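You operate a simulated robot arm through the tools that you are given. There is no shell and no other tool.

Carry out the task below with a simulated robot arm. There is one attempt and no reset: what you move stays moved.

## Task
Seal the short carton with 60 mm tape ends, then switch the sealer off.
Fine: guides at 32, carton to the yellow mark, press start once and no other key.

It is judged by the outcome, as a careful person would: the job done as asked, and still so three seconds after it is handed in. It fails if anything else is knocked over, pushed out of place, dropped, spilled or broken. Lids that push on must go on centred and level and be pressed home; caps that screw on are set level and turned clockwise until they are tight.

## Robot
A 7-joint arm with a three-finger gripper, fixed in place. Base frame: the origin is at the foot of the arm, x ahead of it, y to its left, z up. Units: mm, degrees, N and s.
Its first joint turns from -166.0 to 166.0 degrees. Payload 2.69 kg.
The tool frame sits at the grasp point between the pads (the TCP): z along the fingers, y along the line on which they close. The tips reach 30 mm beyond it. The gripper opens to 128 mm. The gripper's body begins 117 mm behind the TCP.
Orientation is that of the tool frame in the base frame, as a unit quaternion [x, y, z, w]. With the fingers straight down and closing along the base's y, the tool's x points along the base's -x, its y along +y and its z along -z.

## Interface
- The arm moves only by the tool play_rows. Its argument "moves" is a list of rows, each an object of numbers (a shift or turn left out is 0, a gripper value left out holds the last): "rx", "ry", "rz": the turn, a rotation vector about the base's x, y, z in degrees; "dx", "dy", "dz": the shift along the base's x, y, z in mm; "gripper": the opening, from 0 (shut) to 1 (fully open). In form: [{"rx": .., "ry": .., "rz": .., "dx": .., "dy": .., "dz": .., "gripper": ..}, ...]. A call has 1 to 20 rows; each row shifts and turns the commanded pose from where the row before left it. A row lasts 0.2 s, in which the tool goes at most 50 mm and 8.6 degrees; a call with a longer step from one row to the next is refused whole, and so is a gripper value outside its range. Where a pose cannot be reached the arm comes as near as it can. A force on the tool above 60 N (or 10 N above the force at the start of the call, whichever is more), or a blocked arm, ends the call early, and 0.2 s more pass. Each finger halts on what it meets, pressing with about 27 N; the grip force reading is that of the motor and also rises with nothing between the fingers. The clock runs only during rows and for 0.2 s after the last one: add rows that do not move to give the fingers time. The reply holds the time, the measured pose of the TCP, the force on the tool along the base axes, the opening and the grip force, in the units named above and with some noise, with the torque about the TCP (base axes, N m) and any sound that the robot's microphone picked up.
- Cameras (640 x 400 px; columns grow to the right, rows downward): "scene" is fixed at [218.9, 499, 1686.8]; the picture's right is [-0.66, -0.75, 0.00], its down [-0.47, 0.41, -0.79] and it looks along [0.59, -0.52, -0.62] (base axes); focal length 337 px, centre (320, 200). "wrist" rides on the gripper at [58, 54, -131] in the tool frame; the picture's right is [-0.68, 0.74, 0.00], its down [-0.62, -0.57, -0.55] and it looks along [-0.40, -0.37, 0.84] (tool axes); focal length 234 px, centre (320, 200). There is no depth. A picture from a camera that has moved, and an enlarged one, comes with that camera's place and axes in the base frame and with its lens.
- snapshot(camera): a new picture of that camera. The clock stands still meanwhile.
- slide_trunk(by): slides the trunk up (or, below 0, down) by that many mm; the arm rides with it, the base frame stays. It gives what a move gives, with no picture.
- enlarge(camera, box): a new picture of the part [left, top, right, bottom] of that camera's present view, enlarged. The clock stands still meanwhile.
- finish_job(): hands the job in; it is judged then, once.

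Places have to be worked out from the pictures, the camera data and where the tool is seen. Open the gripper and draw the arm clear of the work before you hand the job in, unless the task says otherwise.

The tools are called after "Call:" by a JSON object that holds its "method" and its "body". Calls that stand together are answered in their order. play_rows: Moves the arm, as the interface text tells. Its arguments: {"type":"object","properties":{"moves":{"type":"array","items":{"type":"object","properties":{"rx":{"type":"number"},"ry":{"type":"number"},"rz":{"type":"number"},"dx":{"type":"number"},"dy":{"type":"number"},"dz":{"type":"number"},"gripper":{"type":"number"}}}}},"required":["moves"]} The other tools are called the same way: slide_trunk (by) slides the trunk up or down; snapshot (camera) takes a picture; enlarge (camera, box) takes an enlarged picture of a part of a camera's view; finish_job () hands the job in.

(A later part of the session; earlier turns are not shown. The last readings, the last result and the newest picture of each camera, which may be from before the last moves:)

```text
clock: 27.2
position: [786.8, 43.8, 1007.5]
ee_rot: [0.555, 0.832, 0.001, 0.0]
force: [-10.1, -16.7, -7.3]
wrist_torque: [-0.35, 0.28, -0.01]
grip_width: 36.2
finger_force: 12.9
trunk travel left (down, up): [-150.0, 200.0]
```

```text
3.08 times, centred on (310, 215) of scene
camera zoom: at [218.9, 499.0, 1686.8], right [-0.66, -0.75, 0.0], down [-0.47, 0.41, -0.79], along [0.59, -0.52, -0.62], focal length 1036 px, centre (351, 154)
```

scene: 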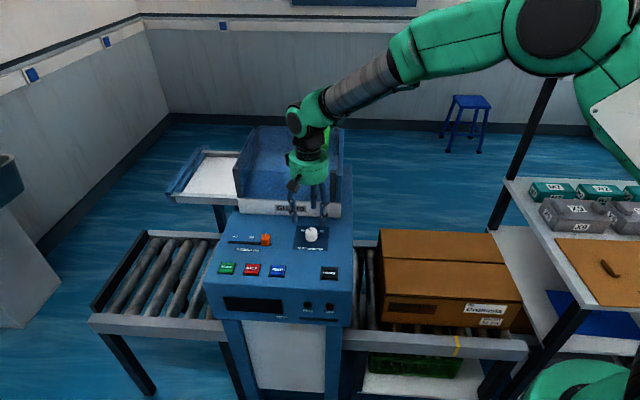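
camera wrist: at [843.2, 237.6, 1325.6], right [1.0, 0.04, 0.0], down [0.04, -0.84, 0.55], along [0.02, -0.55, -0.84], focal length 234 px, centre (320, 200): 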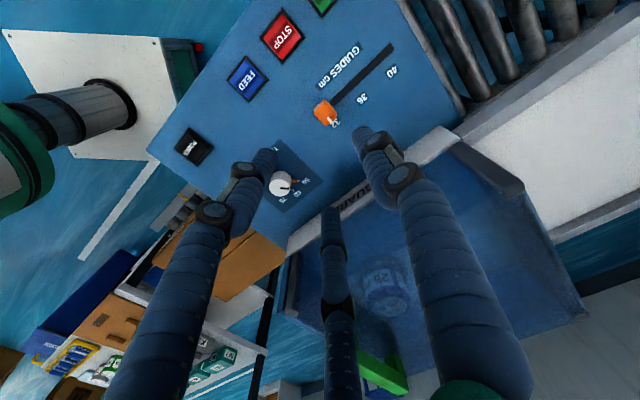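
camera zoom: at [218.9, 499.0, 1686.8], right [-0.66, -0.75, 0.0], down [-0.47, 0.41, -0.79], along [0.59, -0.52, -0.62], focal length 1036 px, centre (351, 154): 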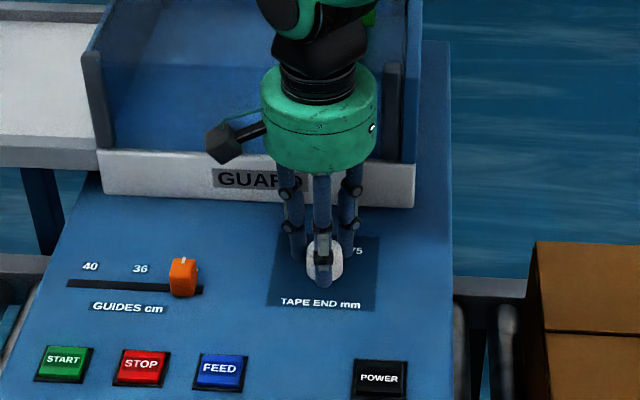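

The pointer stayed fixed relative to the hand, so the knob turned with it. I release, rise, and check the setting.

Call:
{"method": "play_rows", "body": {"moves": [{"gripper": 0.4}, {"gripper": 0.6}, {}, {"dz": 30}, {"dz": 40}, {"dz": 40}, {"dz": 40}, {}]}}

Call:
{"method": "enlarge", "body": {"camera": "wrist", "box": [270, 60, 390, 140]}}

Call:
{"method": "snapshot", "body": {"camera": "wrist"}}

```text
clock: 29.0
position: [787.3, 45.0, 1161.5]
ee_rot: [0.556, 0.831, 0.0, -0.001]
force: [-0.9, -0.1, 0.5]
wrist_torque: [0.02, -0.03, 0.03]
grip_width: 77.0
finger_force: 0.1
trunk travel left (down, up): [-150.0, 200.0]
```

```text
5.00 times, centred on (330, 100) of wrist
camera zoom: at [815.3, 119.7, 1291.9], right [0.94, -0.34, 0.0], down [-0.29, -0.79, 0.55], along [-0.19, -0.52, -0.84], focal length 1171 px, centre (270, 700)
```

zoom: 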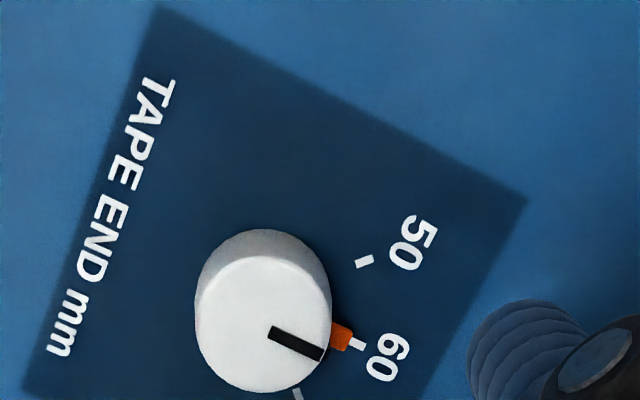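

```text
taken
camera wrist: at [815.3, 119.7, 1291.9], right [0.94, -0.34, 0.0], down [-0.29, -0.79, 0.55], along [-0.19, -0.52, -0.84], focal length 234 px, centre (320, 200)
```

wrist: 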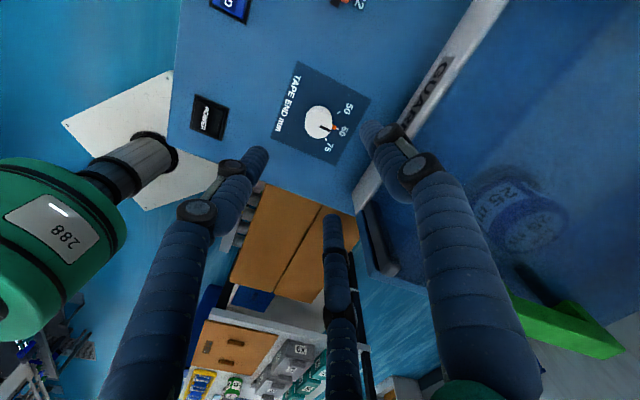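

The orange pointer sits on the 60 tick. Contact evidence (slider vs knob) shows a true three-finger hand, so I will push the carton's rear face with two of the fingers; I travel high to above the carton's rear end and turn the hand accordingly.

Call:
{"method": "play_rows", "body": {"moves": [{"dx": -24.3, "dy": -35, "rz": -6.25}, {"dx": -24.3, "dy": -35, "rz": -6.25}, {"dx": -24.3, "dy": -35, "rz": -6.25}, {"dx": -24.3, "dy": -35, "rz": -6.25}, {"dx": -24.3, "dy": -35, "rz": -6.25}, {"dx": -24.3, "dy": -35, "rz": -6.25}, {"dx": -24.3, "dy": -35}, {"dx": -24.3, "dy": -35}, {"dx": -24.3, "dy": -35}, {"dx": -24.3, "dy": -35}, {"dx": -24.3, "dy": -35}, {"dx": -24.3, "dy": -35}, {"dx": -24.3, "dy": -35}, {"dx": -24.3, "dy": -35}, {"dx": -24.3, "dy": -35}, {"dx": -24.3, "dy": -35}, {"dx": -24.3, "dy": -35}, {"dx": -24.3, "dy": -35}, {}]}}

Call:
{"method": "snapshot", "body": {"camera": "wrist"}}

Call:
{"method": "snapshot", "body": {"camera": "scene"}}

```text
clock: 33.0
position: [348.0, -585.9, 1156.8]
ee_rot: [0.793, 0.609, 0.0, 0.0]
force: [-0.3, -0.9, -0.1]
wrist_torque: [0.08, 0.01, -0.03]
grip_width: 76.6
finger_force: 0.1
trunk travel left (down, up): [-150.0, 200.0]
```

```text
taken
camera wrist: at [415.4, -542.8, 1287.3], right [0.54, -0.84, 0.0], down [-0.71, -0.45, 0.55], along [-0.46, -0.29, -0.84], focal length 234 px, centre (320, 200)
```

wrist: 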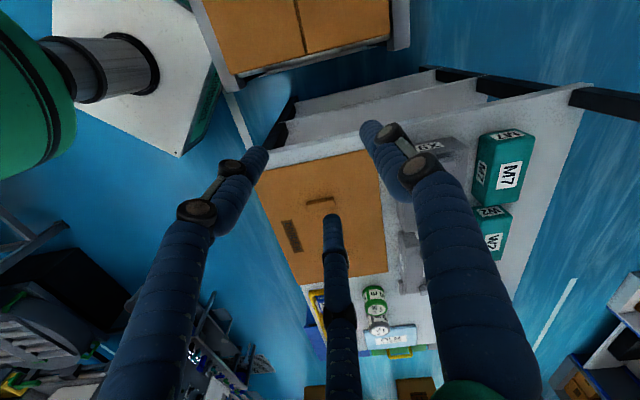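

```text
taken
```

scene: 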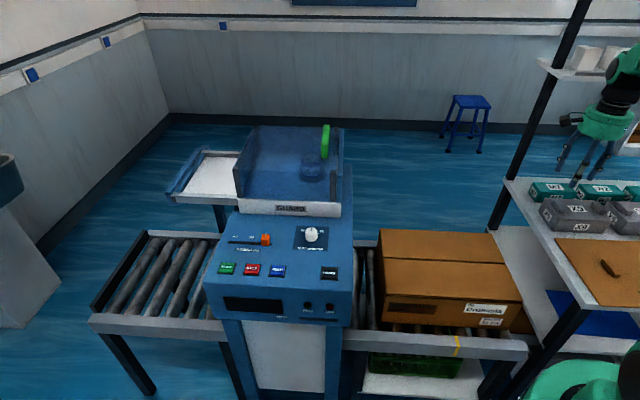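

Gap between carton rear (f≈−110) and shelf edge (f≈−300) is about 190 mm and the hand is centred in it. I descend part way into the gap and look again.

Call:
{"method": "play_rows", "body": {"moves": [{"dz": -45}, {"dz": -45}, {"dz": -45}, {"dz": -45}, {"dz": -45}, {"dz": -45}, {"dz": -45}, {"dz": -30}, {}]}}

Call:
{"method": "snapshot", "body": {"camera": "wrist"}}

Call:
{"method": "snapshot", "body": {"camera": "scene"}}

```text
clock: 35.0
position: [348.6, -586.8, 811.8]
ee_rot: [0.793, 0.609, 0.0, 0.0]
force: [0.2, -0.6, -0.5]
wrist_torque: [0.05, 0.0, -0.03]
grip_width: 76.7
finger_force: 0.0
trunk travel left (down, up): [-150.0, 200.0]
```

```text
taken
camera wrist: at [417.0, -543.8, 943.2], right [0.54, -0.84, 0.0], down [-0.71, -0.45, 0.55], along [-0.46, -0.29, -0.84], focal length 234 px, centre (320, 200)
```

wrist: 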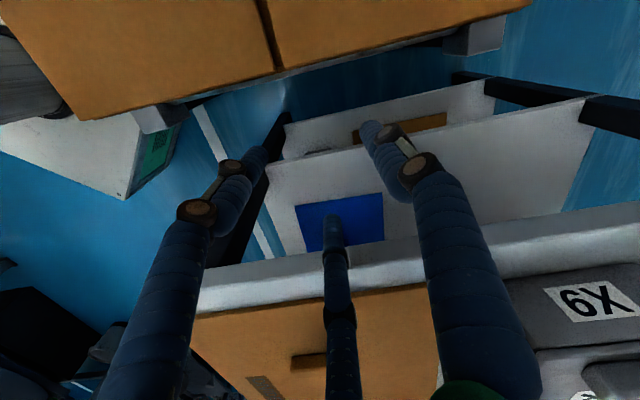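

```text
taken
```

scene: 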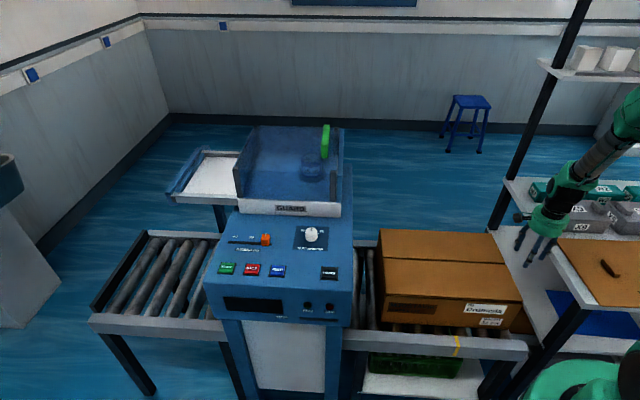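

The hand fits between carton and shelf, and the forearm leans away from the shelf. I descend the rest so the fingers are at carton-side height.

Call:
{"method": "play_rows", "body": {"moves": [{"dz": -35}, {"dz": -35}, {"dz": -35}, {"dz": -30}, {}]}}

Call:
{"method": "snapshot", "body": {"camera": "wrist"}}

Call:
{"method": "snapshot", "body": {"camera": "scene"}}

```text
clock: 36.2
position: [351.9, -588.4, 678.2]
ee_rot: [0.793, 0.609, 0.0, 0.0]
force: [-0.2, -0.4, 0.6]
wrist_torque: [-0.01, 0.05, -0.01]
grip_width: 76.9
finger_force: 0.0
trunk travel left (down, up): [-150.0, 200.0]
```

```text
taken
camera wrist: at [419.9, -545.4, 808.8], right [0.54, -0.84, 0.0], down [-0.71, -0.45, 0.55], along [-0.46, -0.29, -0.84], focal length 234 px, centre (320, 200)
```

wrist: 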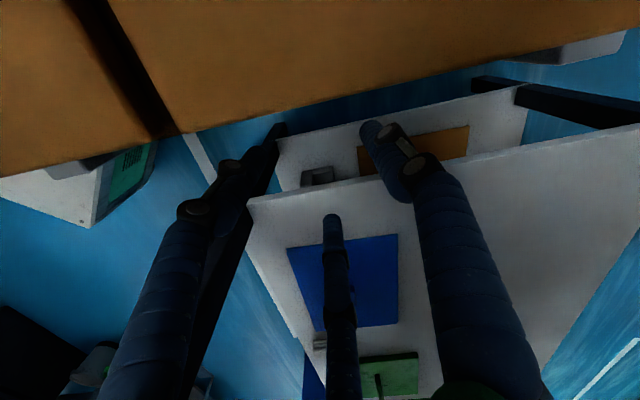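

```text
taken
```

scene: 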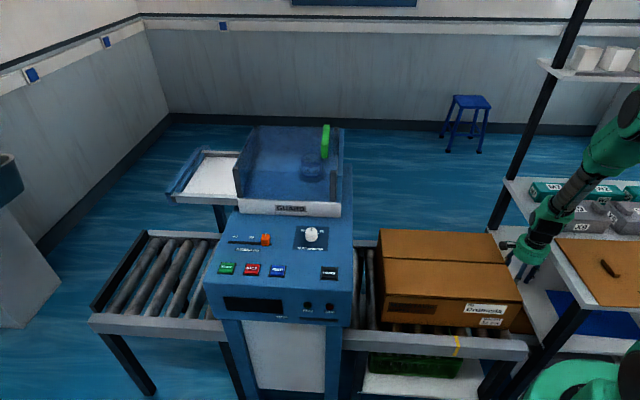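

Fingers are behind the carton with free space. I advance slowly along the feed direction to make contact and begin pushing.

Call:
{"method": "play_rows", "body": {"moves": [{"dx": 4.95, "dy": 4.95}, {"dx": 4.95, "dy": 4.95}, {"dx": 4.95, "dy": 4.95}, {"dx": 4.95, "dy": 4.95}, {"dx": 4.95, "dy": 4.95}, {"dx": 4.95, "dy": 4.95}, {"dx": 4.95, "dy": 4.95}, {"dx": 4.95, "dy": 4.95}, {"dx": 4.95, "dy": 4.95}, {"dx": 4.95, "dy": 4.95}, {}]}}

Call:
{"method": "enlarge", "body": {"camera": "scene", "box": [340, 210, 560, 370]}}

Call:
{"method": "snapshot", "body": {"camera": "wrist"}}

```text
clock: 38.6
position: [400.2, -536.4, 678.1]
ee_rot: [0.793, 0.609, 0.0, 0.0]
force: [0.7, 0.2, 0.5]
wrist_torque: [0.03, -0.03, -0.02]
grip_width: 76.6
finger_force: 0.0
trunk travel left (down, up): [-150.0, 200.0]
```

```text
2.50 times, centred on (450, 290) of scene
camera zoom: at [218.9, 499.0, 1686.8], right [-0.66, -0.75, 0.0], down [-0.47, 0.41, -0.79], along [0.59, -0.52, -0.62], focal length 842 px, centre (-5, -25)
```

zoom: 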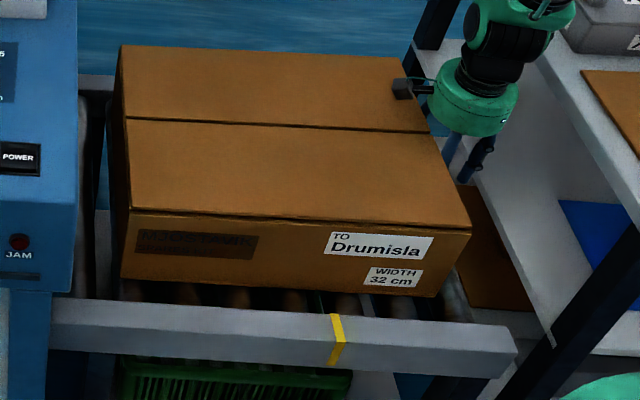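

```text
taken
camera wrist: at [467.6, -493.1, 808.9], right [0.54, -0.84, 0.0], down [-0.71, -0.45, 0.55], along [-0.46, -0.29, -0.84], focal length 234 px, centre (320, 200)
```

wrist: 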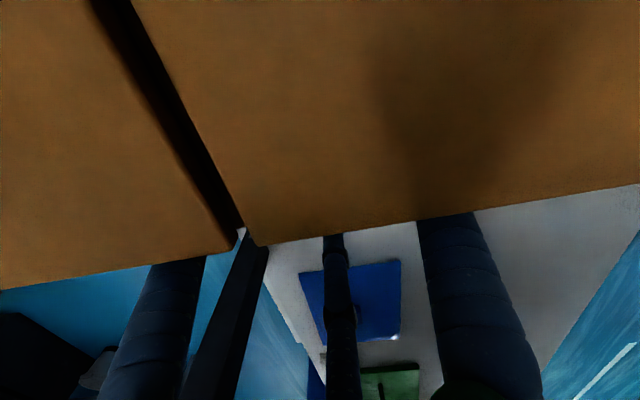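

The carton glides with little resistance, rear now about f≈−73. I continue with a slow 117 mm push, then measure against the mark.

Call:
{"method": "play_rows", "body": {"moves": [{"dx": 3, "dy": 3}, {"dx": 4.6, "dy": 4.6}, {"dx": 4.6, "dy": 4.6}, {"dx": 4.6, "dy": 4.6}, {"dx": 4.6, "dy": 4.6}, {"dx": 4.6, "dy": 4.6}, {"dx": 4.6, "dy": 4.6}, {"dx": 4.6, "dy": 4.6}, {"dx": 4.6, "dy": 4.6}, {"dx": 4.6, "dy": 4.6}, {"dx": 4.6, "dy": 4.6}, {"dx": 4.6, "dy": 4.6}, {"dx": 4.6, "dy": 4.6}, {"dx": 4.6, "dy": 4.6}, {"dx": 4.6, "dy": 4.6}, {"dx": 4.6, "dy": 4.6}, {"dx": 4.6, "dy": 4.6}, {"dx": 3, "dy": 3}, {}]}}

Call:
{"method": "enlarge", "body": {"camera": "scene", "box": [320, 210, 540, 370]}}

Call:
{"method": "snapshot", "body": {"camera": "wrist"}}

```text
clock: 42.6
position: [479.5, -456.3, 677.2]
ee_rot: [0.793, 0.609, 0.0, 0.0]
force: [0.3, -0.4, 0.0]
wrist_torque: [0.04, 0.02, 0.01]
grip_width: 76.7
finger_force: 0.1
trunk travel left (down, up): [-150.0, 200.0]
```

```text
2.50 times, centred on (430, 290) of scene
camera zoom: at [218.9, 499.0, 1686.8], right [-0.66, -0.75, 0.0], down [-0.47, 0.41, -0.79], along [0.59, -0.52, -0.62], focal length 842 px, centre (45, -25)
```

zoom: 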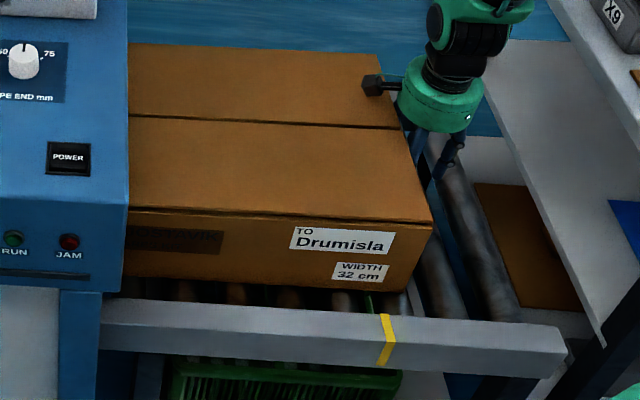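

```text
taken
camera wrist: at [546.9, -413.4, 808.2], right [0.54, -0.84, 0.0], down [-0.71, -0.45, 0.55], along [-0.46, -0.29, -0.84], focal length 234 px, centre (320, 200)
```

wrist: 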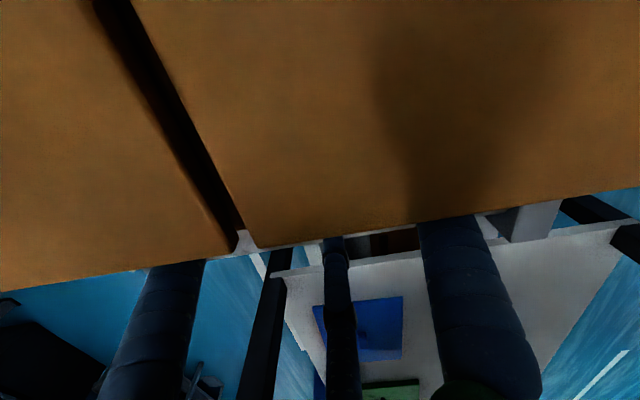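

Carton rear is now roughly at f≈35–45, mark at f≈90, but parallax blurs this. I back off, rise, and place the camera straight above the mark to read both without parallax.

Call:
{"method": "play_rows", "body": {"moves": [{"dx": -5, "dy": -5}, {"dx": -15, "dy": -15}, {"dz": 40}, {"dz": 45}, {"dz": 45}, {"dz": 45}, {"dz": 45}, {"dx": -31, "dy": 31}, {"dx": -31, "dy": 31}, {"dx": -31, "dy": 31}, {"dx": -31, "dy": 31}, {"dx": -31, "dy": 31}, {}]}}

Call:
{"method": "snapshot", "body": {"camera": "wrist"}}

Call:
{"method": "enlarge", "body": {"camera": "wrist", "box": [230, 0, 410, 112]}}

Call:
{"method": "snapshot", "body": {"camera": "scene"}}

```text
clock: 45.4
position: [302.7, -322.2, 899.4]
ee_rot: [0.793, 0.609, 0.001, 0.001]
force: [-0.5, -0.1, -0.2]
wrist_torque: [-0.05, -0.05, 0.0]
grip_width: 76.9
finger_force: 0.0
trunk travel left (down, up): [-150.0, 200.0]
```

```text
taken
camera wrist: at [370.3, -278.2, 1030.4], right [0.54, -0.84, 0.0], down [-0.71, -0.45, 0.55], along [-0.46, -0.29, -0.84], focal length 234 px, centre (320, 200)
```

wrist: 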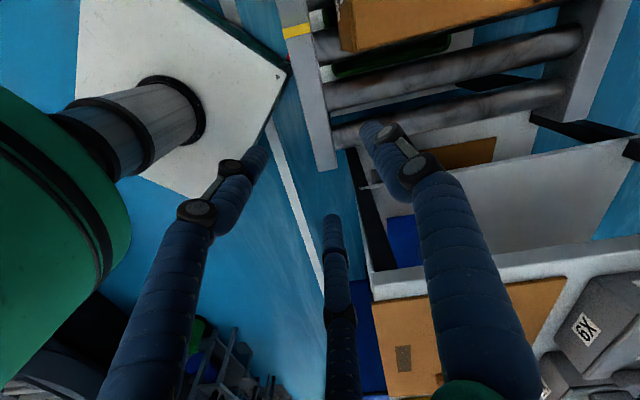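

```text
3.56 times, centred on (320, 56) of wrist
camera zoom: at [370.3, -278.2, 1030.4], right [0.54, -0.84, 0.0], down [-0.71, -0.45, 0.55], along [-0.46, -0.29, -0.84], focal length 833 px, centre (320, 712)
```

zoom: 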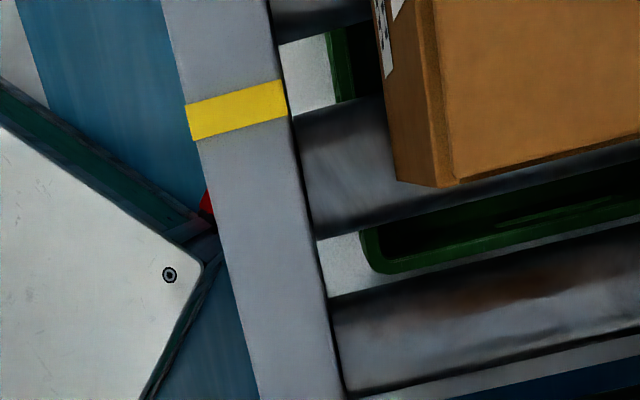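

```text
taken
```

scene: 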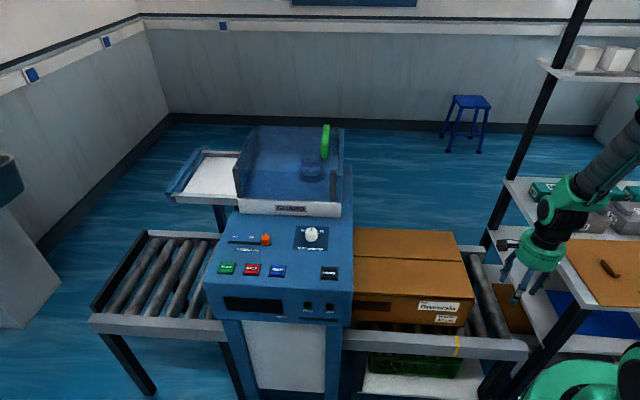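

Straight-down reading: mark centre f≈92.7 (band 87–98), carton rear f≈54, no noticeable skew; about 39 mm still to go. I go back behind the carton and push slowly, stopping somewhat short to re-measure.

Call:
{"method": "play_rows", "body": {"moves": [{"dx": 31, "dy": -31}, {"dx": 31, "dy": -31}, {"dx": 31, "dy": -31}, {"dx": 31, "dy": -31}, {"dx": 31, "dy": -31}, {"dz": -45}, {"dz": -45}, {"dz": -45}, {"dz": -45}, {"dz": -40}, {"dx": 8, "dy": 8}, {"dx": 8, "dy": 8}, {"dx": 3.5, "dy": 3.5}, {"dx": 3.5, "dy": 3.5}, {"dx": 3.5, "dy": 3.5}, {"dx": 3.5, "dy": 3.5}, {"dx": 3.5, "dy": 3.5}, {"dx": 3.5, "dy": 3.5}, {"dx": 3.5, "dy": 3.5}]}}

Call:
{"method": "enlarge", "body": {"camera": "scene", "box": [320, 210, 540, 370]}}

```text
clock: 49.4
position: [498.1, -436.0, 678.2]
ee_rot: [0.793, 0.609, 0.0, 0.0]
force: [0.2, -0.3, 0.9]
wrist_torque: [0.0, 0.01, -0.02]
grip_width: 76.8
finger_force: 0.0
trunk travel left (down, up): [-150.0, 200.0]
```

```text
2.50 times, centred on (430, 290) of scene
camera zoom: at [218.9, 499.0, 1686.8], right [-0.66, -0.75, 0.0], down [-0.47, 0.41, -0.79], along [0.59, -0.52, -0.62], focal length 842 px, centre (45, -25)
```

zoom: 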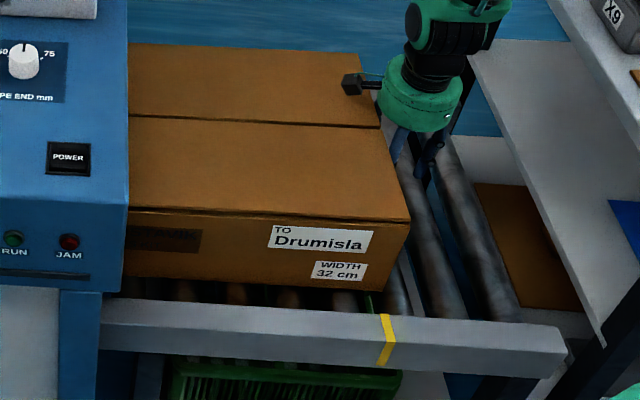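

By the scene shift (~29 mm) the rear is now at about f≈83; 10 mm remain. I push that last bit slowly, then back off for the overhead check.

Call:
{"method": "play_rows", "body": {"moves": [{"dx": 2, "dy": 2}, {"dx": 2, "dy": 2}, {"dx": 2, "dy": 2}, {"dx": 0.7, "dy": 0.7}, {}, {}, {"dx": -6, "dy": -6}, {"dx": -15, "dy": -15}, {"dx": -15, "dy": -15}, {"dz": 40}, {"dz": 45}, {"dz": 45}, {"dz": 45}, {"dz": 45}, {"dx": -31, "dy": 31}, {"dx": -31, "dy": 31}, {"dx": -31, "dy": 31}, {"dx": -31, "dy": 31}, {"dx": -31, "dy": 31}, {}]}}

Call:
{"method": "enlarge", "body": {"camera": "wrist", "box": [230, 0, 410, 112]}}

Call:
{"method": "enlarge", "body": {"camera": "scene", "box": [320, 210, 540, 370]}}

```text
clock: 53.6
position: [313.4, -311.5, 898.2]
ee_rot: [0.793, 0.609, -0.001, 0.0]
force: [0.0, -0.1, 0.0]
wrist_torque: [-0.04, -0.02, -0.01]
grip_width: 76.6
finger_force: 0.1
trunk travel left (down, up): [-150.0, 200.0]
```

```text
3.56 times, centred on (320, 56) of wrist
camera zoom: at [380.9, -267.5, 1029.4], right [0.54, -0.84, 0.0], down [-0.71, -0.45, 0.55], along [-0.46, -0.29, -0.84], focal length 833 px, centre (320, 712)
```

zoom: 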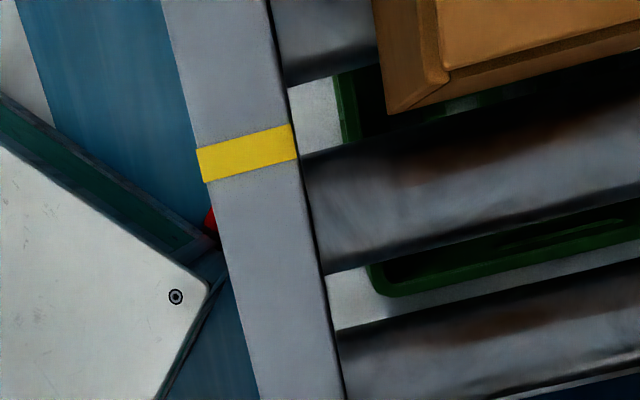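

```text
2.50 times, centred on (430, 290) of scene
camera zoom: at [218.9, 499.0, 1686.8], right [-0.66, -0.75, 0.0], down [-0.47, 0.41, -0.79], along [0.59, -0.52, -0.62], focal length 842 px, centre (45, -25)
```

zoom: 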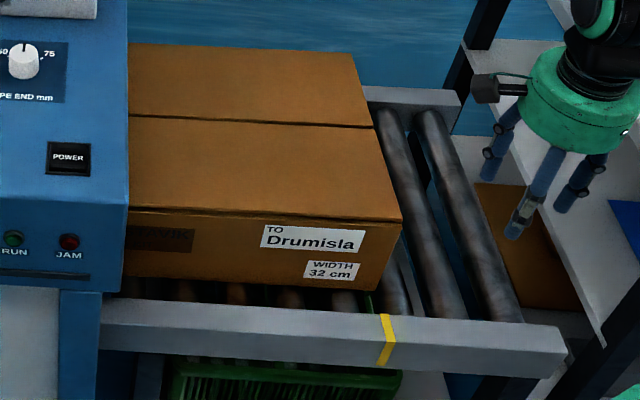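

Carton rear edge (f≈93.5) is on the mark centre (f≈92.6). Now the keys: I rise, close the hand into a poker and move above the POWER control, turning back to the yaw that views the display.

Call:
{"method": "play_rows", "body": {"moves": [{"dz": 42, "gripper": 0.3}, {"dz": 42, "gripper": 0}, {"dz": 42}, {"dz": 42}, {"dz": 42}, {"dz": 42}, {"dx": 25.6, "dy": 31.5, "rz": 8.08}, {"dx": 25.6, "dy": 31.5, "rz": 8.08}, {"dx": 25.6, "dy": 31.5, "rz": 8.08}, {"dx": 25.6, "dy": 31.5, "rz": 8.08}, {"dx": 25.6, "dy": 31.5, "rz": 8.08}, {"dx": 25.6, "dy": 31.5, "rz": 8.08}, {"dx": 25.6, "dy": 31.5, "rz": 8.08}, {"dx": 25.6, "dy": 31.5, "rz": 8.08}, {"dx": 25.6, "dy": 31.5, "rz": 8.08}, {"dx": 25.6, "dy": 31.5, "rz": 8.08}, {"dx": 25.6, "dy": 31.5, "rz": 8.08}, {"dx": 25.6, "dy": 31.5, "rz": 8.08}, {"dx": 25.6, "dy": 31.5, "rz": 8.04}, {}]}}

Call:
{"method": "snapshot", "body": {"camera": "wrist"}}

Call:
{"method": "snapshot", "body": {"camera": "scene"}}

```text
clock: 57.8
position: [646.4, 96.0, 1150.1]
ee_rot: [-0.001, 1.0, 0.0, 0.0]
force: [0.4, 1.4, 0.3]
wrist_torque: [-0.02, 0.03, 0.02]
grip_width: 2.4
finger_force: 26.8
trunk travel left (down, up): [-150.0, 200.0]
```

```text
taken
camera wrist: at [587.7, 150.6, 1281.2], right [0.68, 0.74, 0.0], down [0.62, -0.56, 0.55], along [0.4, -0.37, -0.84], focal length 234 px, centre (320, 200)
```

wrist: 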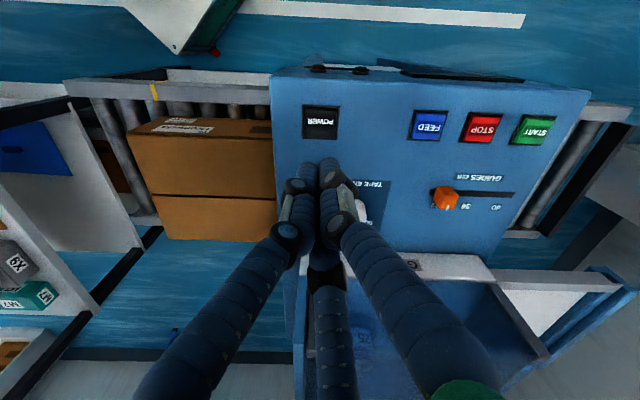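

```text
taken
```

scene: 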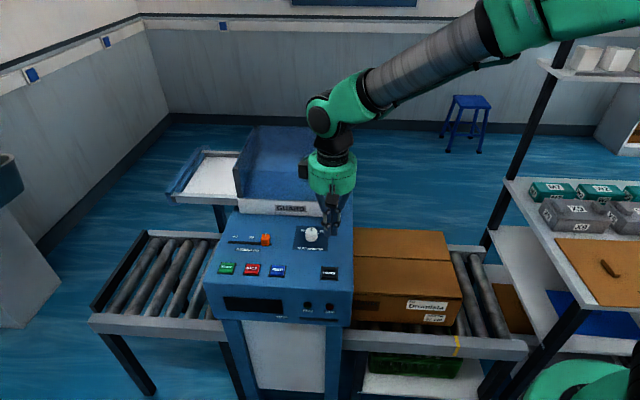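

POWER computes to (646.4,96.6), right under the TCP. I take a close look at its shape before pressing.

Call:
{"method": "enlarge", "body": {"camera": "wrist", "box": [280, 90, 360, 140]}}

Call:
{"method": "enlarge", "body": {"camera": "scene", "box": [300, 250, 360, 290]}}

Call:
{"method": "enlarge", "body": {"camera": "scene", "box": [200, 220, 350, 325]}}

```text
8.00 times, centred on (320, 115) of wrist
camera zoom: at [587.7, 150.6, 1281.2], right [0.68, 0.74, 0.0], down [0.62, -0.56, 0.55], along [0.4, -0.37, -0.84], focal length 1873 px, centre (320, 880)
```

zoom: 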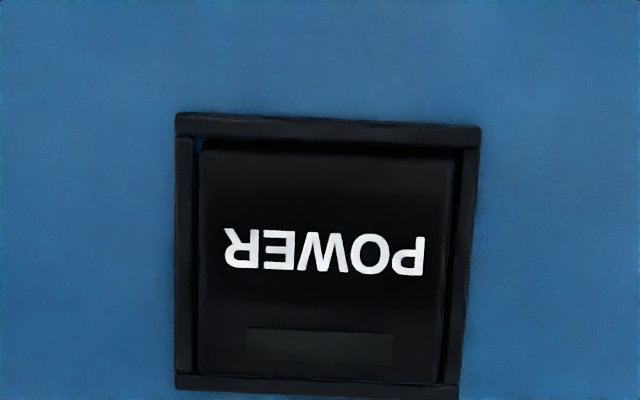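

```text
10.00 times, centred on (330, 270) of scene
camera zoom: at [218.9, 499.0, 1686.8], right [-0.66, -0.75, 0.0], down [-0.47, 0.41, -0.79], along [0.59, -0.52, -0.62], focal length 3366 px, centre (220, -500)
```

zoom: 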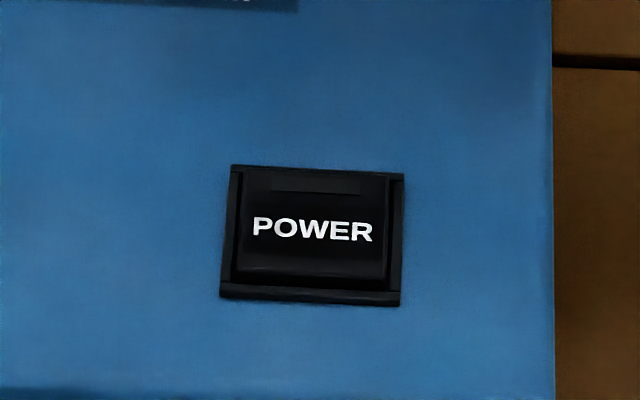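

```text
3.81 times, centred on (275, 272) of scene
camera zoom: at [218.9, 499.0, 1686.8], right [-0.66, -0.75, 0.0], down [-0.47, 0.41, -0.79], along [0.59, -0.52, -0.62], focal length 1282 px, centre (491, -76)
```

zoom: 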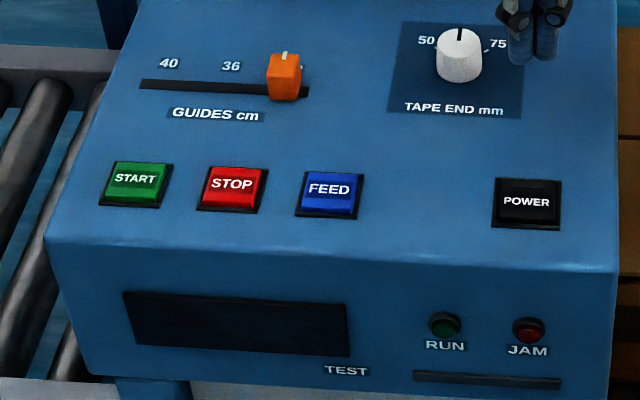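

The POWER key has an unlit indicator window, display and lamps dark: the sealer is off, so it must first be switched on. I come down over the key and press gently in small steps.

Call:
{"method": "play_rows", "body": {"moves": [{"dz": -40}, {"dz": -40}, {"dz": -35}, {"dz": -15}, {"dz": -5}, {}]}}

Call:
{"method": "enlarge", "body": {"camera": "wrist", "box": [240, 90, 400, 210]}}

Call:
{"method": "enlarge", "body": {"camera": "scene", "box": [280, 200, 380, 300]}}

```text
clock: 59.2
position: [648.9, 99.2, 1013.7]
ee_rot: [0.0, 1.0, 0.0, 0.0]
force: [-0.1, -0.3, 0.9]
wrist_torque: [-0.02, 0.01, 0.0]
grip_width: 2.1
finger_force: 27.4
trunk travel left (down, up): [-150.0, 200.0]
```

```text
3.33 times, centred on (320, 150) of wrist
camera zoom: at [590.6, 153.1, 1144.1], right [0.68, 0.74, 0.0], down [0.62, -0.57, 0.55], along [0.4, -0.37, -0.84], focal length 781 px, centre (320, 367)
```

zoom: 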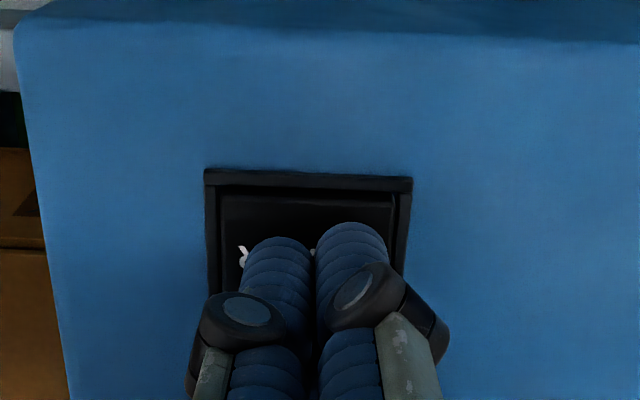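

```text
4.00 times, centred on (330, 250) of scene
camera zoom: at [218.9, 499.0, 1686.8], right [-0.66, -0.75, 0.0], down [-0.47, 0.41, -0.79], along [0.59, -0.52, -0.62], focal length 1347 px, centre (280, 0)
```

zoom: 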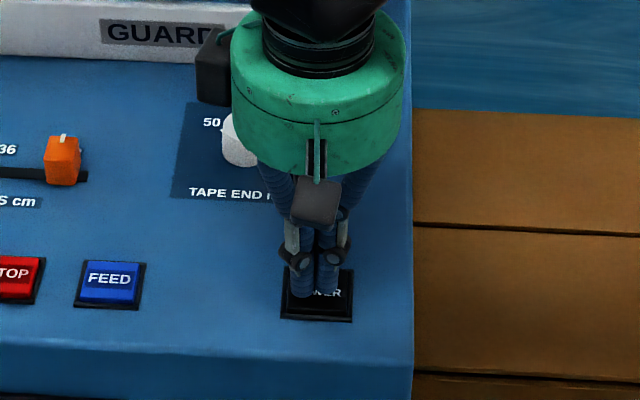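

The tips are just over the POWER key. I press down in 2 mm steps and watch the force.

Call:
{"method": "play_rows", "body": {"moves": [{"dz": -2}, {"dz": -2}, {"dz": -2}, {"dz": -2}, {}]}}

```text
clock: 60.4
position: [648.2, 99.2, 1004.5]
ee_rot: [0.0, 1.0, 0.0, 0.0]
force: [0.8, -0.2, -0.3]
wrist_torque: [0.0, 0.0, 0.0]
grip_width: 2.0
finger_force: 27.3
trunk travel left (down, up): [-150.0, 200.0]
```

No contact yet; I continue in 1.5–2 mm steps.

Call:
{"method": "play_rows", "body": {"moves": [{"dz": -1.5}, {"dz": -1.5}, {}]}}

Call:
{"method": "snapshot", "body": {"camera": "scene"}}

```text
clock: 61.2
position: [648.3, 97.5, 1003.7]
ee_rot: [0.0, 1.0, 0.001, 0.0]
force: [0.6, 0.0, 0.4]
wrist_torque: [-0.02, 0.02, -0.01]
grip_width: 5.8
finger_force: 31.5
trunk travel left (down, up): [-150.0, 200.0]
```

```text
taken
```

scene: 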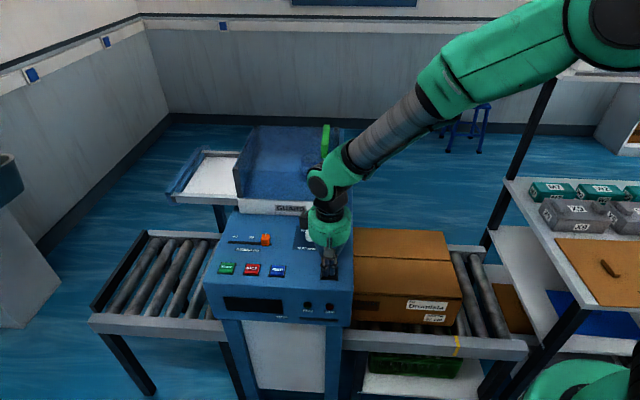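

The opening grew to 5.8 mm, hinting first contact at the tips. I press another small step.

Call:
{"method": "play_rows", "body": {"moves": [{"dz": -1.5}, {}]}}

Call:
{"method": "enlarge", "body": {"camera": "wrist", "box": [240, 90, 400, 210]}}

Call:
{"method": "enlarge", "body": {"camera": "scene", "box": [200, 230, 360, 330]}}

```text
clock: 61.8
position: [649.3, 98.5, 1001.3]
ee_rot: [0.0, 1.0, 0.001, 0.0]
force: [0.0, -0.3, 1.8]
wrist_torque: [-0.03, 0.02, -0.02]
grip_width: 6.2
finger_force: 31.3
trunk travel left (down, up): [-150.0, 200.0]
heard: click
```

```text
3.33 times, centred on (320, 150) of wrist
camera zoom: at [590.7, 152.3, 1132.9], right [0.68, 0.74, 0.0], down [0.62, -0.57, 0.55], along [0.4, -0.37, -0.84], focal length 781 px, centre (320, 367)
```

zoom: 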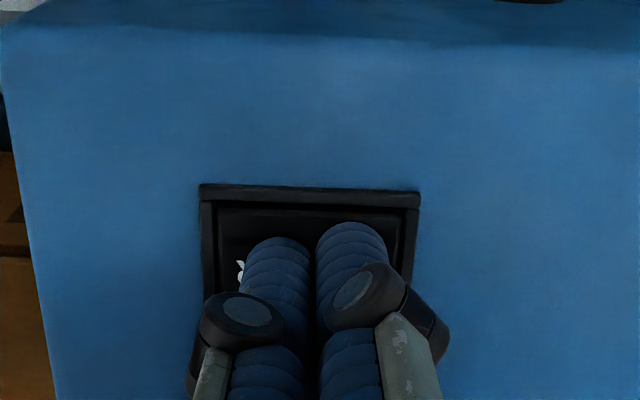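

```text
4.00 times, centred on (280, 280) of scene
camera zoom: at [218.9, 499.0, 1686.8], right [-0.66, -0.75, 0.0], down [-0.47, 0.41, -0.79], along [0.59, -0.52, -0.62], focal length 1347 px, centre (480, -120)
```

zoom: 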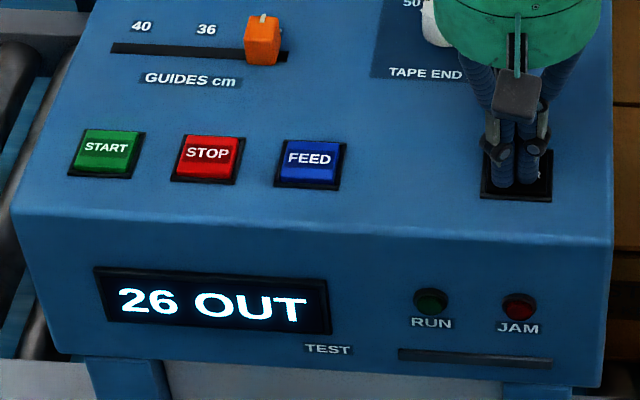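

A click, and the display lit up: "26 OUT" (likely the output counter). I lift off the key and confirm that it stays on.

Call:
{"method": "play_rows", "body": {"moves": [{"dz": 10}, {"dz": 30}, {"dz": 40}, {}]}}

Call:
{"method": "enlarge", "body": {"camera": "scene", "box": [200, 220, 360, 330]}}

Call:
{"method": "snapshot", "body": {"camera": "wrist"}}

```text
clock: 62.8
position: [646.9, 99.3, 1083.3]
ee_rot: [0.0, 1.0, 0.0, 0.0]
force: [0.3, 0.1, 0.7]
wrist_torque: [0.0, -0.05, -0.02]
grip_width: 2.5
finger_force: 31.5
trunk travel left (down, up): [-150.0, 200.0]
```

```text
3.64 times, centred on (280, 275) of scene
camera zoom: at [218.9, 499.0, 1686.8], right [-0.66, -0.75, 0.0], down [-0.47, 0.41, -0.79], along [0.59, -0.52, -0.62], focal length 1224 px, centre (466, -73)
```

zoom: 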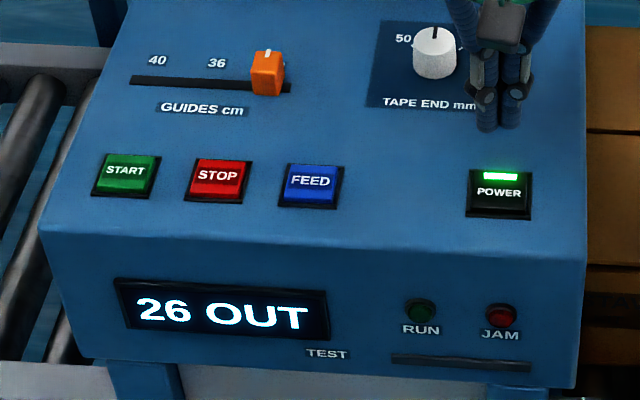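

```text
taken
camera wrist: at [588.9, 154.3, 1214.9], right [0.68, 0.74, 0.0], down [0.62, -0.57, 0.55], along [0.4, -0.37, -0.84], focal length 234 px, centre (320, 200)
```

wrist: 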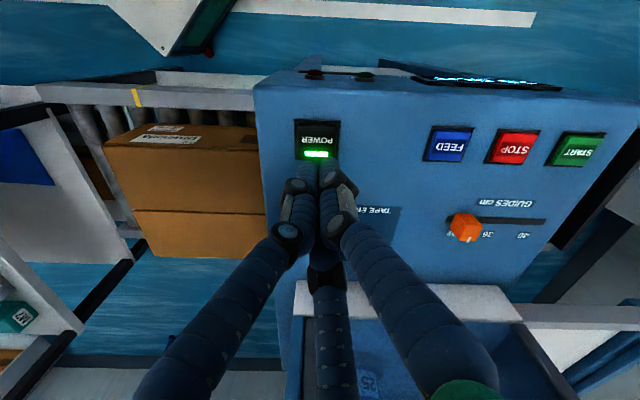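

POWER's indicator is green and the sealer is ready. I move along the key row at height to above START ≈ (843.5,296) and verify the aim.

Call:
{"method": "play_rows", "body": {"moves": [{"dx": 24.6, "dy": 24.6}, {"dx": 24.6, "dy": 24.6}, {"dx": 24.6, "dy": 24.6}, {"dx": 24.6, "dy": 24.6}, {"dx": 24.6, "dy": 24.6}, {"dx": 24.6, "dy": 24.6}, {"dx": 24.6, "dy": 24.6}, {"dx": 24.6, "dy": 24.6}, {}]}}

Call:
{"method": "snapshot", "body": {"camera": "wrist"}}

Call:
{"method": "enlarge", "body": {"camera": "wrist", "box": [230, 80, 410, 200]}}

Call:
{"method": "enlarge", "body": {"camera": "scene", "box": [180, 180, 340, 300]}}

```text
clock: 64.8
position: [841.4, 293.4, 1079.3]
ee_rot: [0.001, 1.0, 0.001, 0.0]
force: [-0.1, -0.7, -0.7]
wrist_torque: [-0.06, 0.04, -0.02]
grip_width: 2.1
finger_force: 31.3
trunk travel left (down, up): [-150.0, 200.0]
```

```text
taken
camera wrist: at [784.0, 348.8, 1212.2], right [0.68, 0.74, 0.0], down [0.62, -0.57, 0.55], along [0.4, -0.37, -0.84], focal length 234 px, centre (320, 200)
```

wrist: 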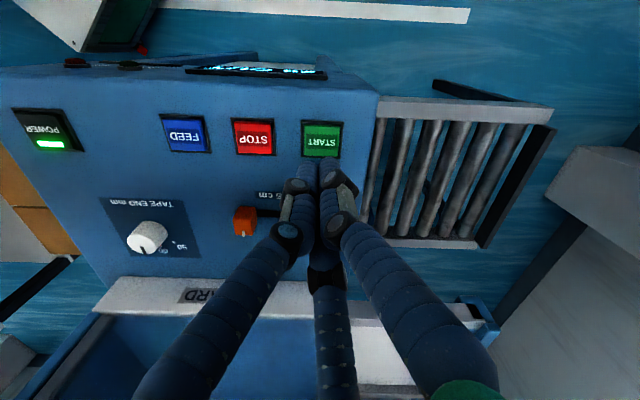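

```text
3.33 times, centred on (320, 140) of wrist
camera zoom: at [784.0, 348.8, 1212.2], right [0.68, 0.74, 0.0], down [0.62, -0.57, 0.55], along [0.4, -0.37, -0.84], focal length 781 px, centre (320, 400)
```

zoom: 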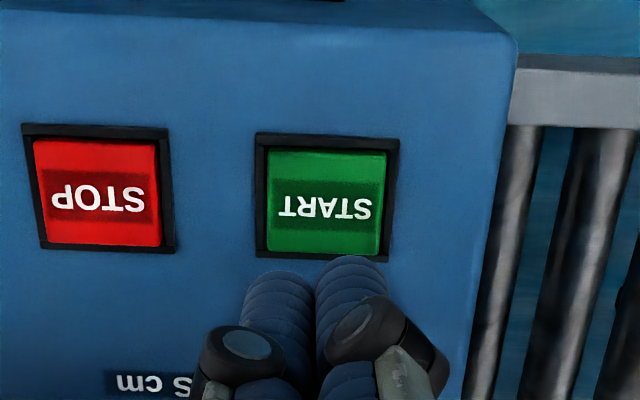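

```text
3.33 times, centred on (260, 240) of scene
camera zoom: at [218.9, 499.0, 1686.8], right [-0.66, -0.75, 0.0], down [-0.47, 0.41, -0.79], along [0.59, -0.52, -0.62], focal length 1122 px, centre (520, 67)
```

zoom: 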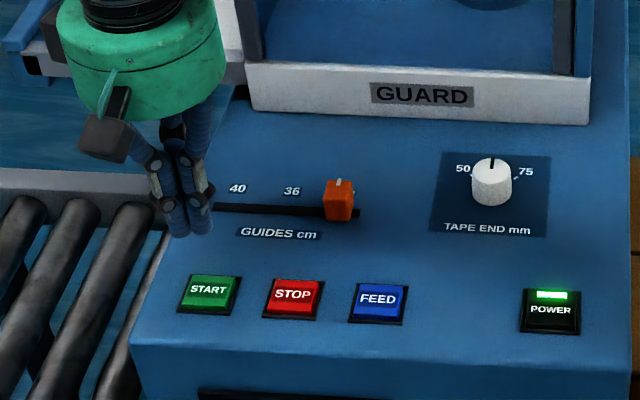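

START computes to (844.4,295.8); I correct by about 2 mm and descend to just above it.

Call:
{"method": "play_rows", "body": {"moves": [{"dx": 2.2, "dy": 1}, {"dz": -30}, {"dz": -25}, {"dz": -15}, {}]}}

Call:
{"method": "enlarge", "body": {"camera": "wrist", "box": [230, 80, 410, 200]}}

```text
clock: 66.0
position: [846.1, 296.8, 1011.3]
ee_rot: [-0.001, 1.0, 0.0, 0.0]
force: [0.2, -0.2, 0.3]
wrist_torque: [-0.02, 0.03, -0.02]
grip_width: 2.2
finger_force: 31.6
trunk travel left (down, up): [-150.0, 200.0]
```

```text
3.33 times, centred on (320, 140) of wrist
camera zoom: at [787.4, 351.2, 1143.5], right [0.68, 0.74, 0.0], down [0.62, -0.57, 0.55], along [0.4, -0.37, -0.84], focal length 781 px, centre (320, 400)
```

zoom: 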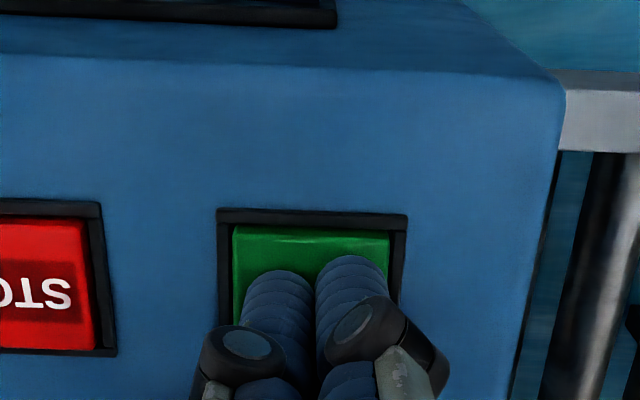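

Tips are centred over START only. I press down in fine steps until the click.

Call:
{"method": "play_rows", "body": {"moves": [{"dz": -2.5}, {"dz": -2.5}, {"dz": -2}, {"dz": -1.5}, {"dz": -1.5}, {}]}}

```text
clock: 67.4
position: [847.4, 297.3, 1002.6]
ee_rot: [-0.001, 1.0, 0.0, 0.0]
force: [-1.2, -0.9, 1.9]
wrist_torque: [-0.02, 0.0, 0.01]
grip_width: 5.6
finger_force: 31.7
trunk travel left (down, up): [-150.0, 200.0]
heard: click
```

A click was heard, so START is pressed. I lift straight off and watch the machine.

Call:
{"method": "play_rows", "body": {"moves": [{"dz": 10}, {"dz": 30}, {"dz": 40}, {"dz": 40}]}}

Call:
{"method": "snapshot", "body": {"camera": "scene"}}

Call:
{"method": "enlarge", "body": {"camera": "scene", "box": [200, 220, 360, 330]}}

```text
clock: 68.4
position: [847.2, 296.9, 1123.8]
ee_rot: [-0.001, 1.0, 0.0, 0.0]
force: [0.3, 0.5, -0.2]
wrist_torque: [0.02, -0.02, -0.02]
grip_width: 1.9
finger_force: 31.5
trunk travel left (down, up): [-150.0, 200.0]
```

```text
taken
```

scene: 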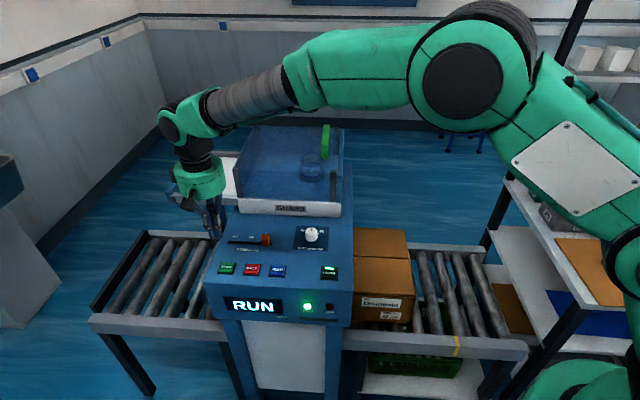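

```text
3.64 times, centred on (280, 275) of scene
camera zoom: at [218.9, 499.0, 1686.8], right [-0.66, -0.75, 0.0], down [-0.47, 0.41, -0.79], along [0.59, -0.52, -0.62], focal length 1224 px, centre (466, -73)
```

zoom: 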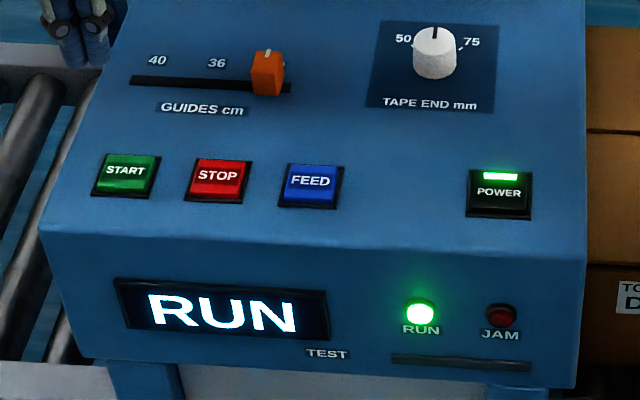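

RUN is lit and the carton is being drawn in. While it runs I move back high above POWER.

Call:
{"method": "play_rows", "body": {"moves": [{"dx": -24.9, "dy": -24.9}, {"dx": -24.9, "dy": -24.9}, {"dx": -24.9, "dy": -24.9}, {"dx": -24.9, "dy": -24.9}, {"dx": -24.9, "dy": -24.9}, {"dx": -24.9, "dy": -24.9}, {"dx": -24.9, "dy": -24.9}, {"dx": -24.9, "dy": -24.9}, {}, {}]}}

Call:
{"method": "snapshot", "body": {"camera": "scene"}}

```text
clock: 70.6
position: [646.2, 97.0, 1124.3]
ee_rot: [0.0, 1.0, 0.0, 0.0]
force: [-1.7, -0.1, -1.1]
wrist_torque: [-0.01, 0.04, 0.03]
grip_width: 2.3
finger_force: 31.9
trunk travel left (down, up): [-150.0, 200.0]
```

```text
taken
```

scene: 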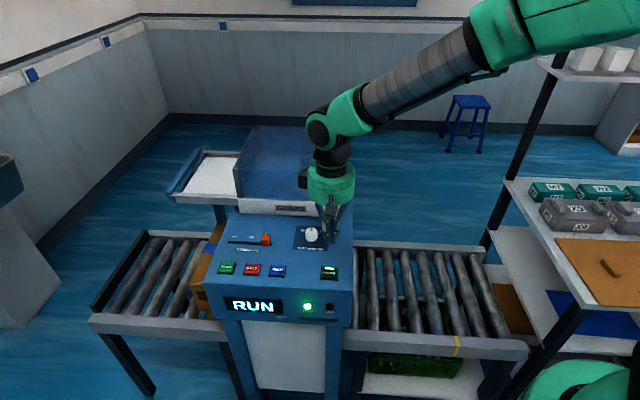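

The carton is already emerging on the outfeed side. I wait until the run ends.

Call:
{"method": "play_rows", "body": {"moves": [{}, {}, {}, {}, {}, {}, {}, {}, {}, {}, {}, {}, {}, {}, {}]}}

Call:
{"method": "snapshot", "body": {"camera": "scene"}}

Call:
{"method": "enlarge", "body": {"camera": "scene", "box": [80, 200, 360, 340]}}

```text
clock: 73.8
position: [646.8, 96.7, 1124.5]
ee_rot: [-0.001, 1.0, 0.0, -0.001]
force: [1.2, -0.5, -0.3]
wrist_torque: [0.02, -0.01, 0.0]
grip_width: 2.1
finger_force: 31.7
trunk travel left (down, up): [-150.0, 200.0]
```

```text
taken
```

scene: 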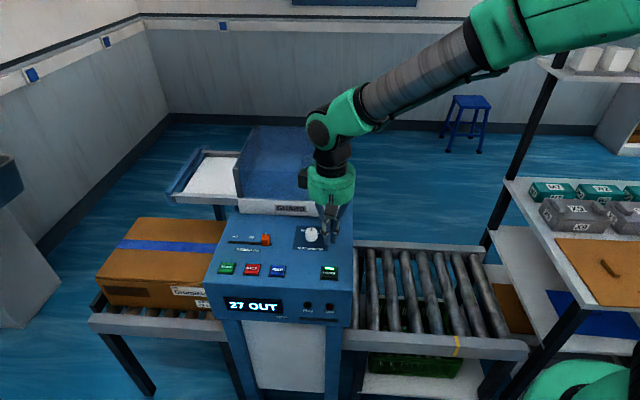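

```text
2.29 times, centred on (220, 270) of scene
camera zoom: at [218.9, 499.0, 1686.8], right [-0.66, -0.75, 0.0], down [-0.47, 0.41, -0.79], along [0.59, -0.52, -0.62], focal length 770 px, centre (549, 40)
```

zoom: 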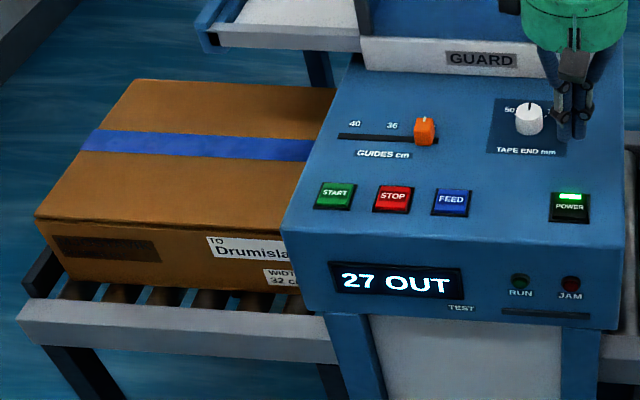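

The counter shows "27 OUT", RUN is off and the carton is taped on the outfeed. Now I switch off: descend over POWER and press once.

Call:
{"method": "play_rows", "body": {"moves": [{"dx": 1.5, "dy": 1.5, "dz": -40}, {"dz": -40}, {"dz": -30}, {"dz": -4}, {}]}}

Call:
{"method": "enlarge", "body": {"camera": "wrist", "box": [240, 90, 400, 210]}}

```text
clock: 75.0
position: [648.3, 98.8, 1007.1]
ee_rot: [-0.001, 1.0, 0.0, 0.0]
force: [0.6, -0.3, -0.7]
wrist_torque: [0.01, 0.01, -0.01]
grip_width: 2.1
finger_force: 31.9
trunk travel left (down, up): [-150.0, 200.0]
```

```text
3.33 times, centred on (320, 150) of wrist
camera zoom: at [591.2, 152.7, 1138.5], right [0.68, 0.74, 0.0], down [0.62, -0.57, 0.55], along [0.4, -0.37, -0.84], focal length 781 px, centre (320, 367)
```

zoom: 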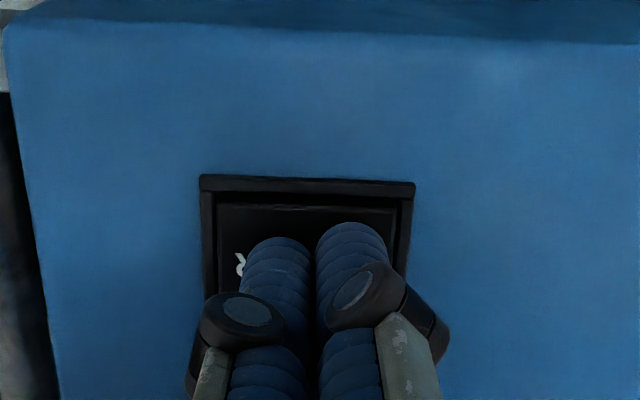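

The tips are just above the key again. I press in fine steps until it clicks.

Call:
{"method": "play_rows", "body": {"moves": [{"dz": -1.5}, {"dz": -1.5}, {"dz": -1.5}, {"dz": -1.2}, {}]}}

Call:
{"method": "enlarge", "body": {"camera": "scene", "box": [200, 220, 360, 330]}}

```text
clock: 76.2
position: [649.0, 98.9, 1001.8]
ee_rot: [0.0, 1.0, 0.0, 0.001]
force: [0.3, -1.0, 2.3]
wrist_torque: [0.0, -0.02, -0.02]
grip_width: 5.9
finger_force: 31.2
trunk travel left (down, up): [-150.0, 200.0]
heard: click
```

```text
3.64 times, centred on (280, 275) of scene
camera zoom: at [218.9, 499.0, 1686.8], right [-0.66, -0.75, 0.0], down [-0.47, 0.41, -0.79], along [0.59, -0.52, -0.62], focal length 1224 px, centre (466, -73)
```

zoom: 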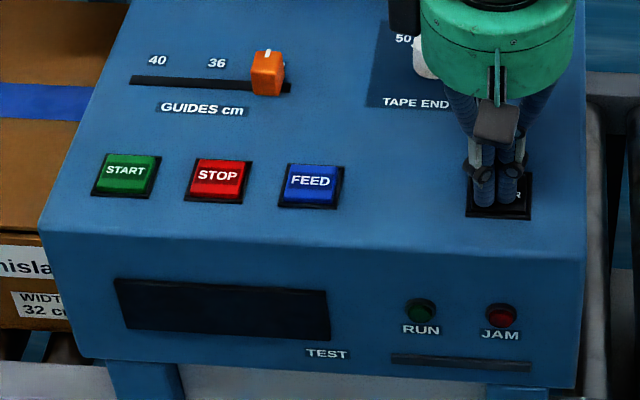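

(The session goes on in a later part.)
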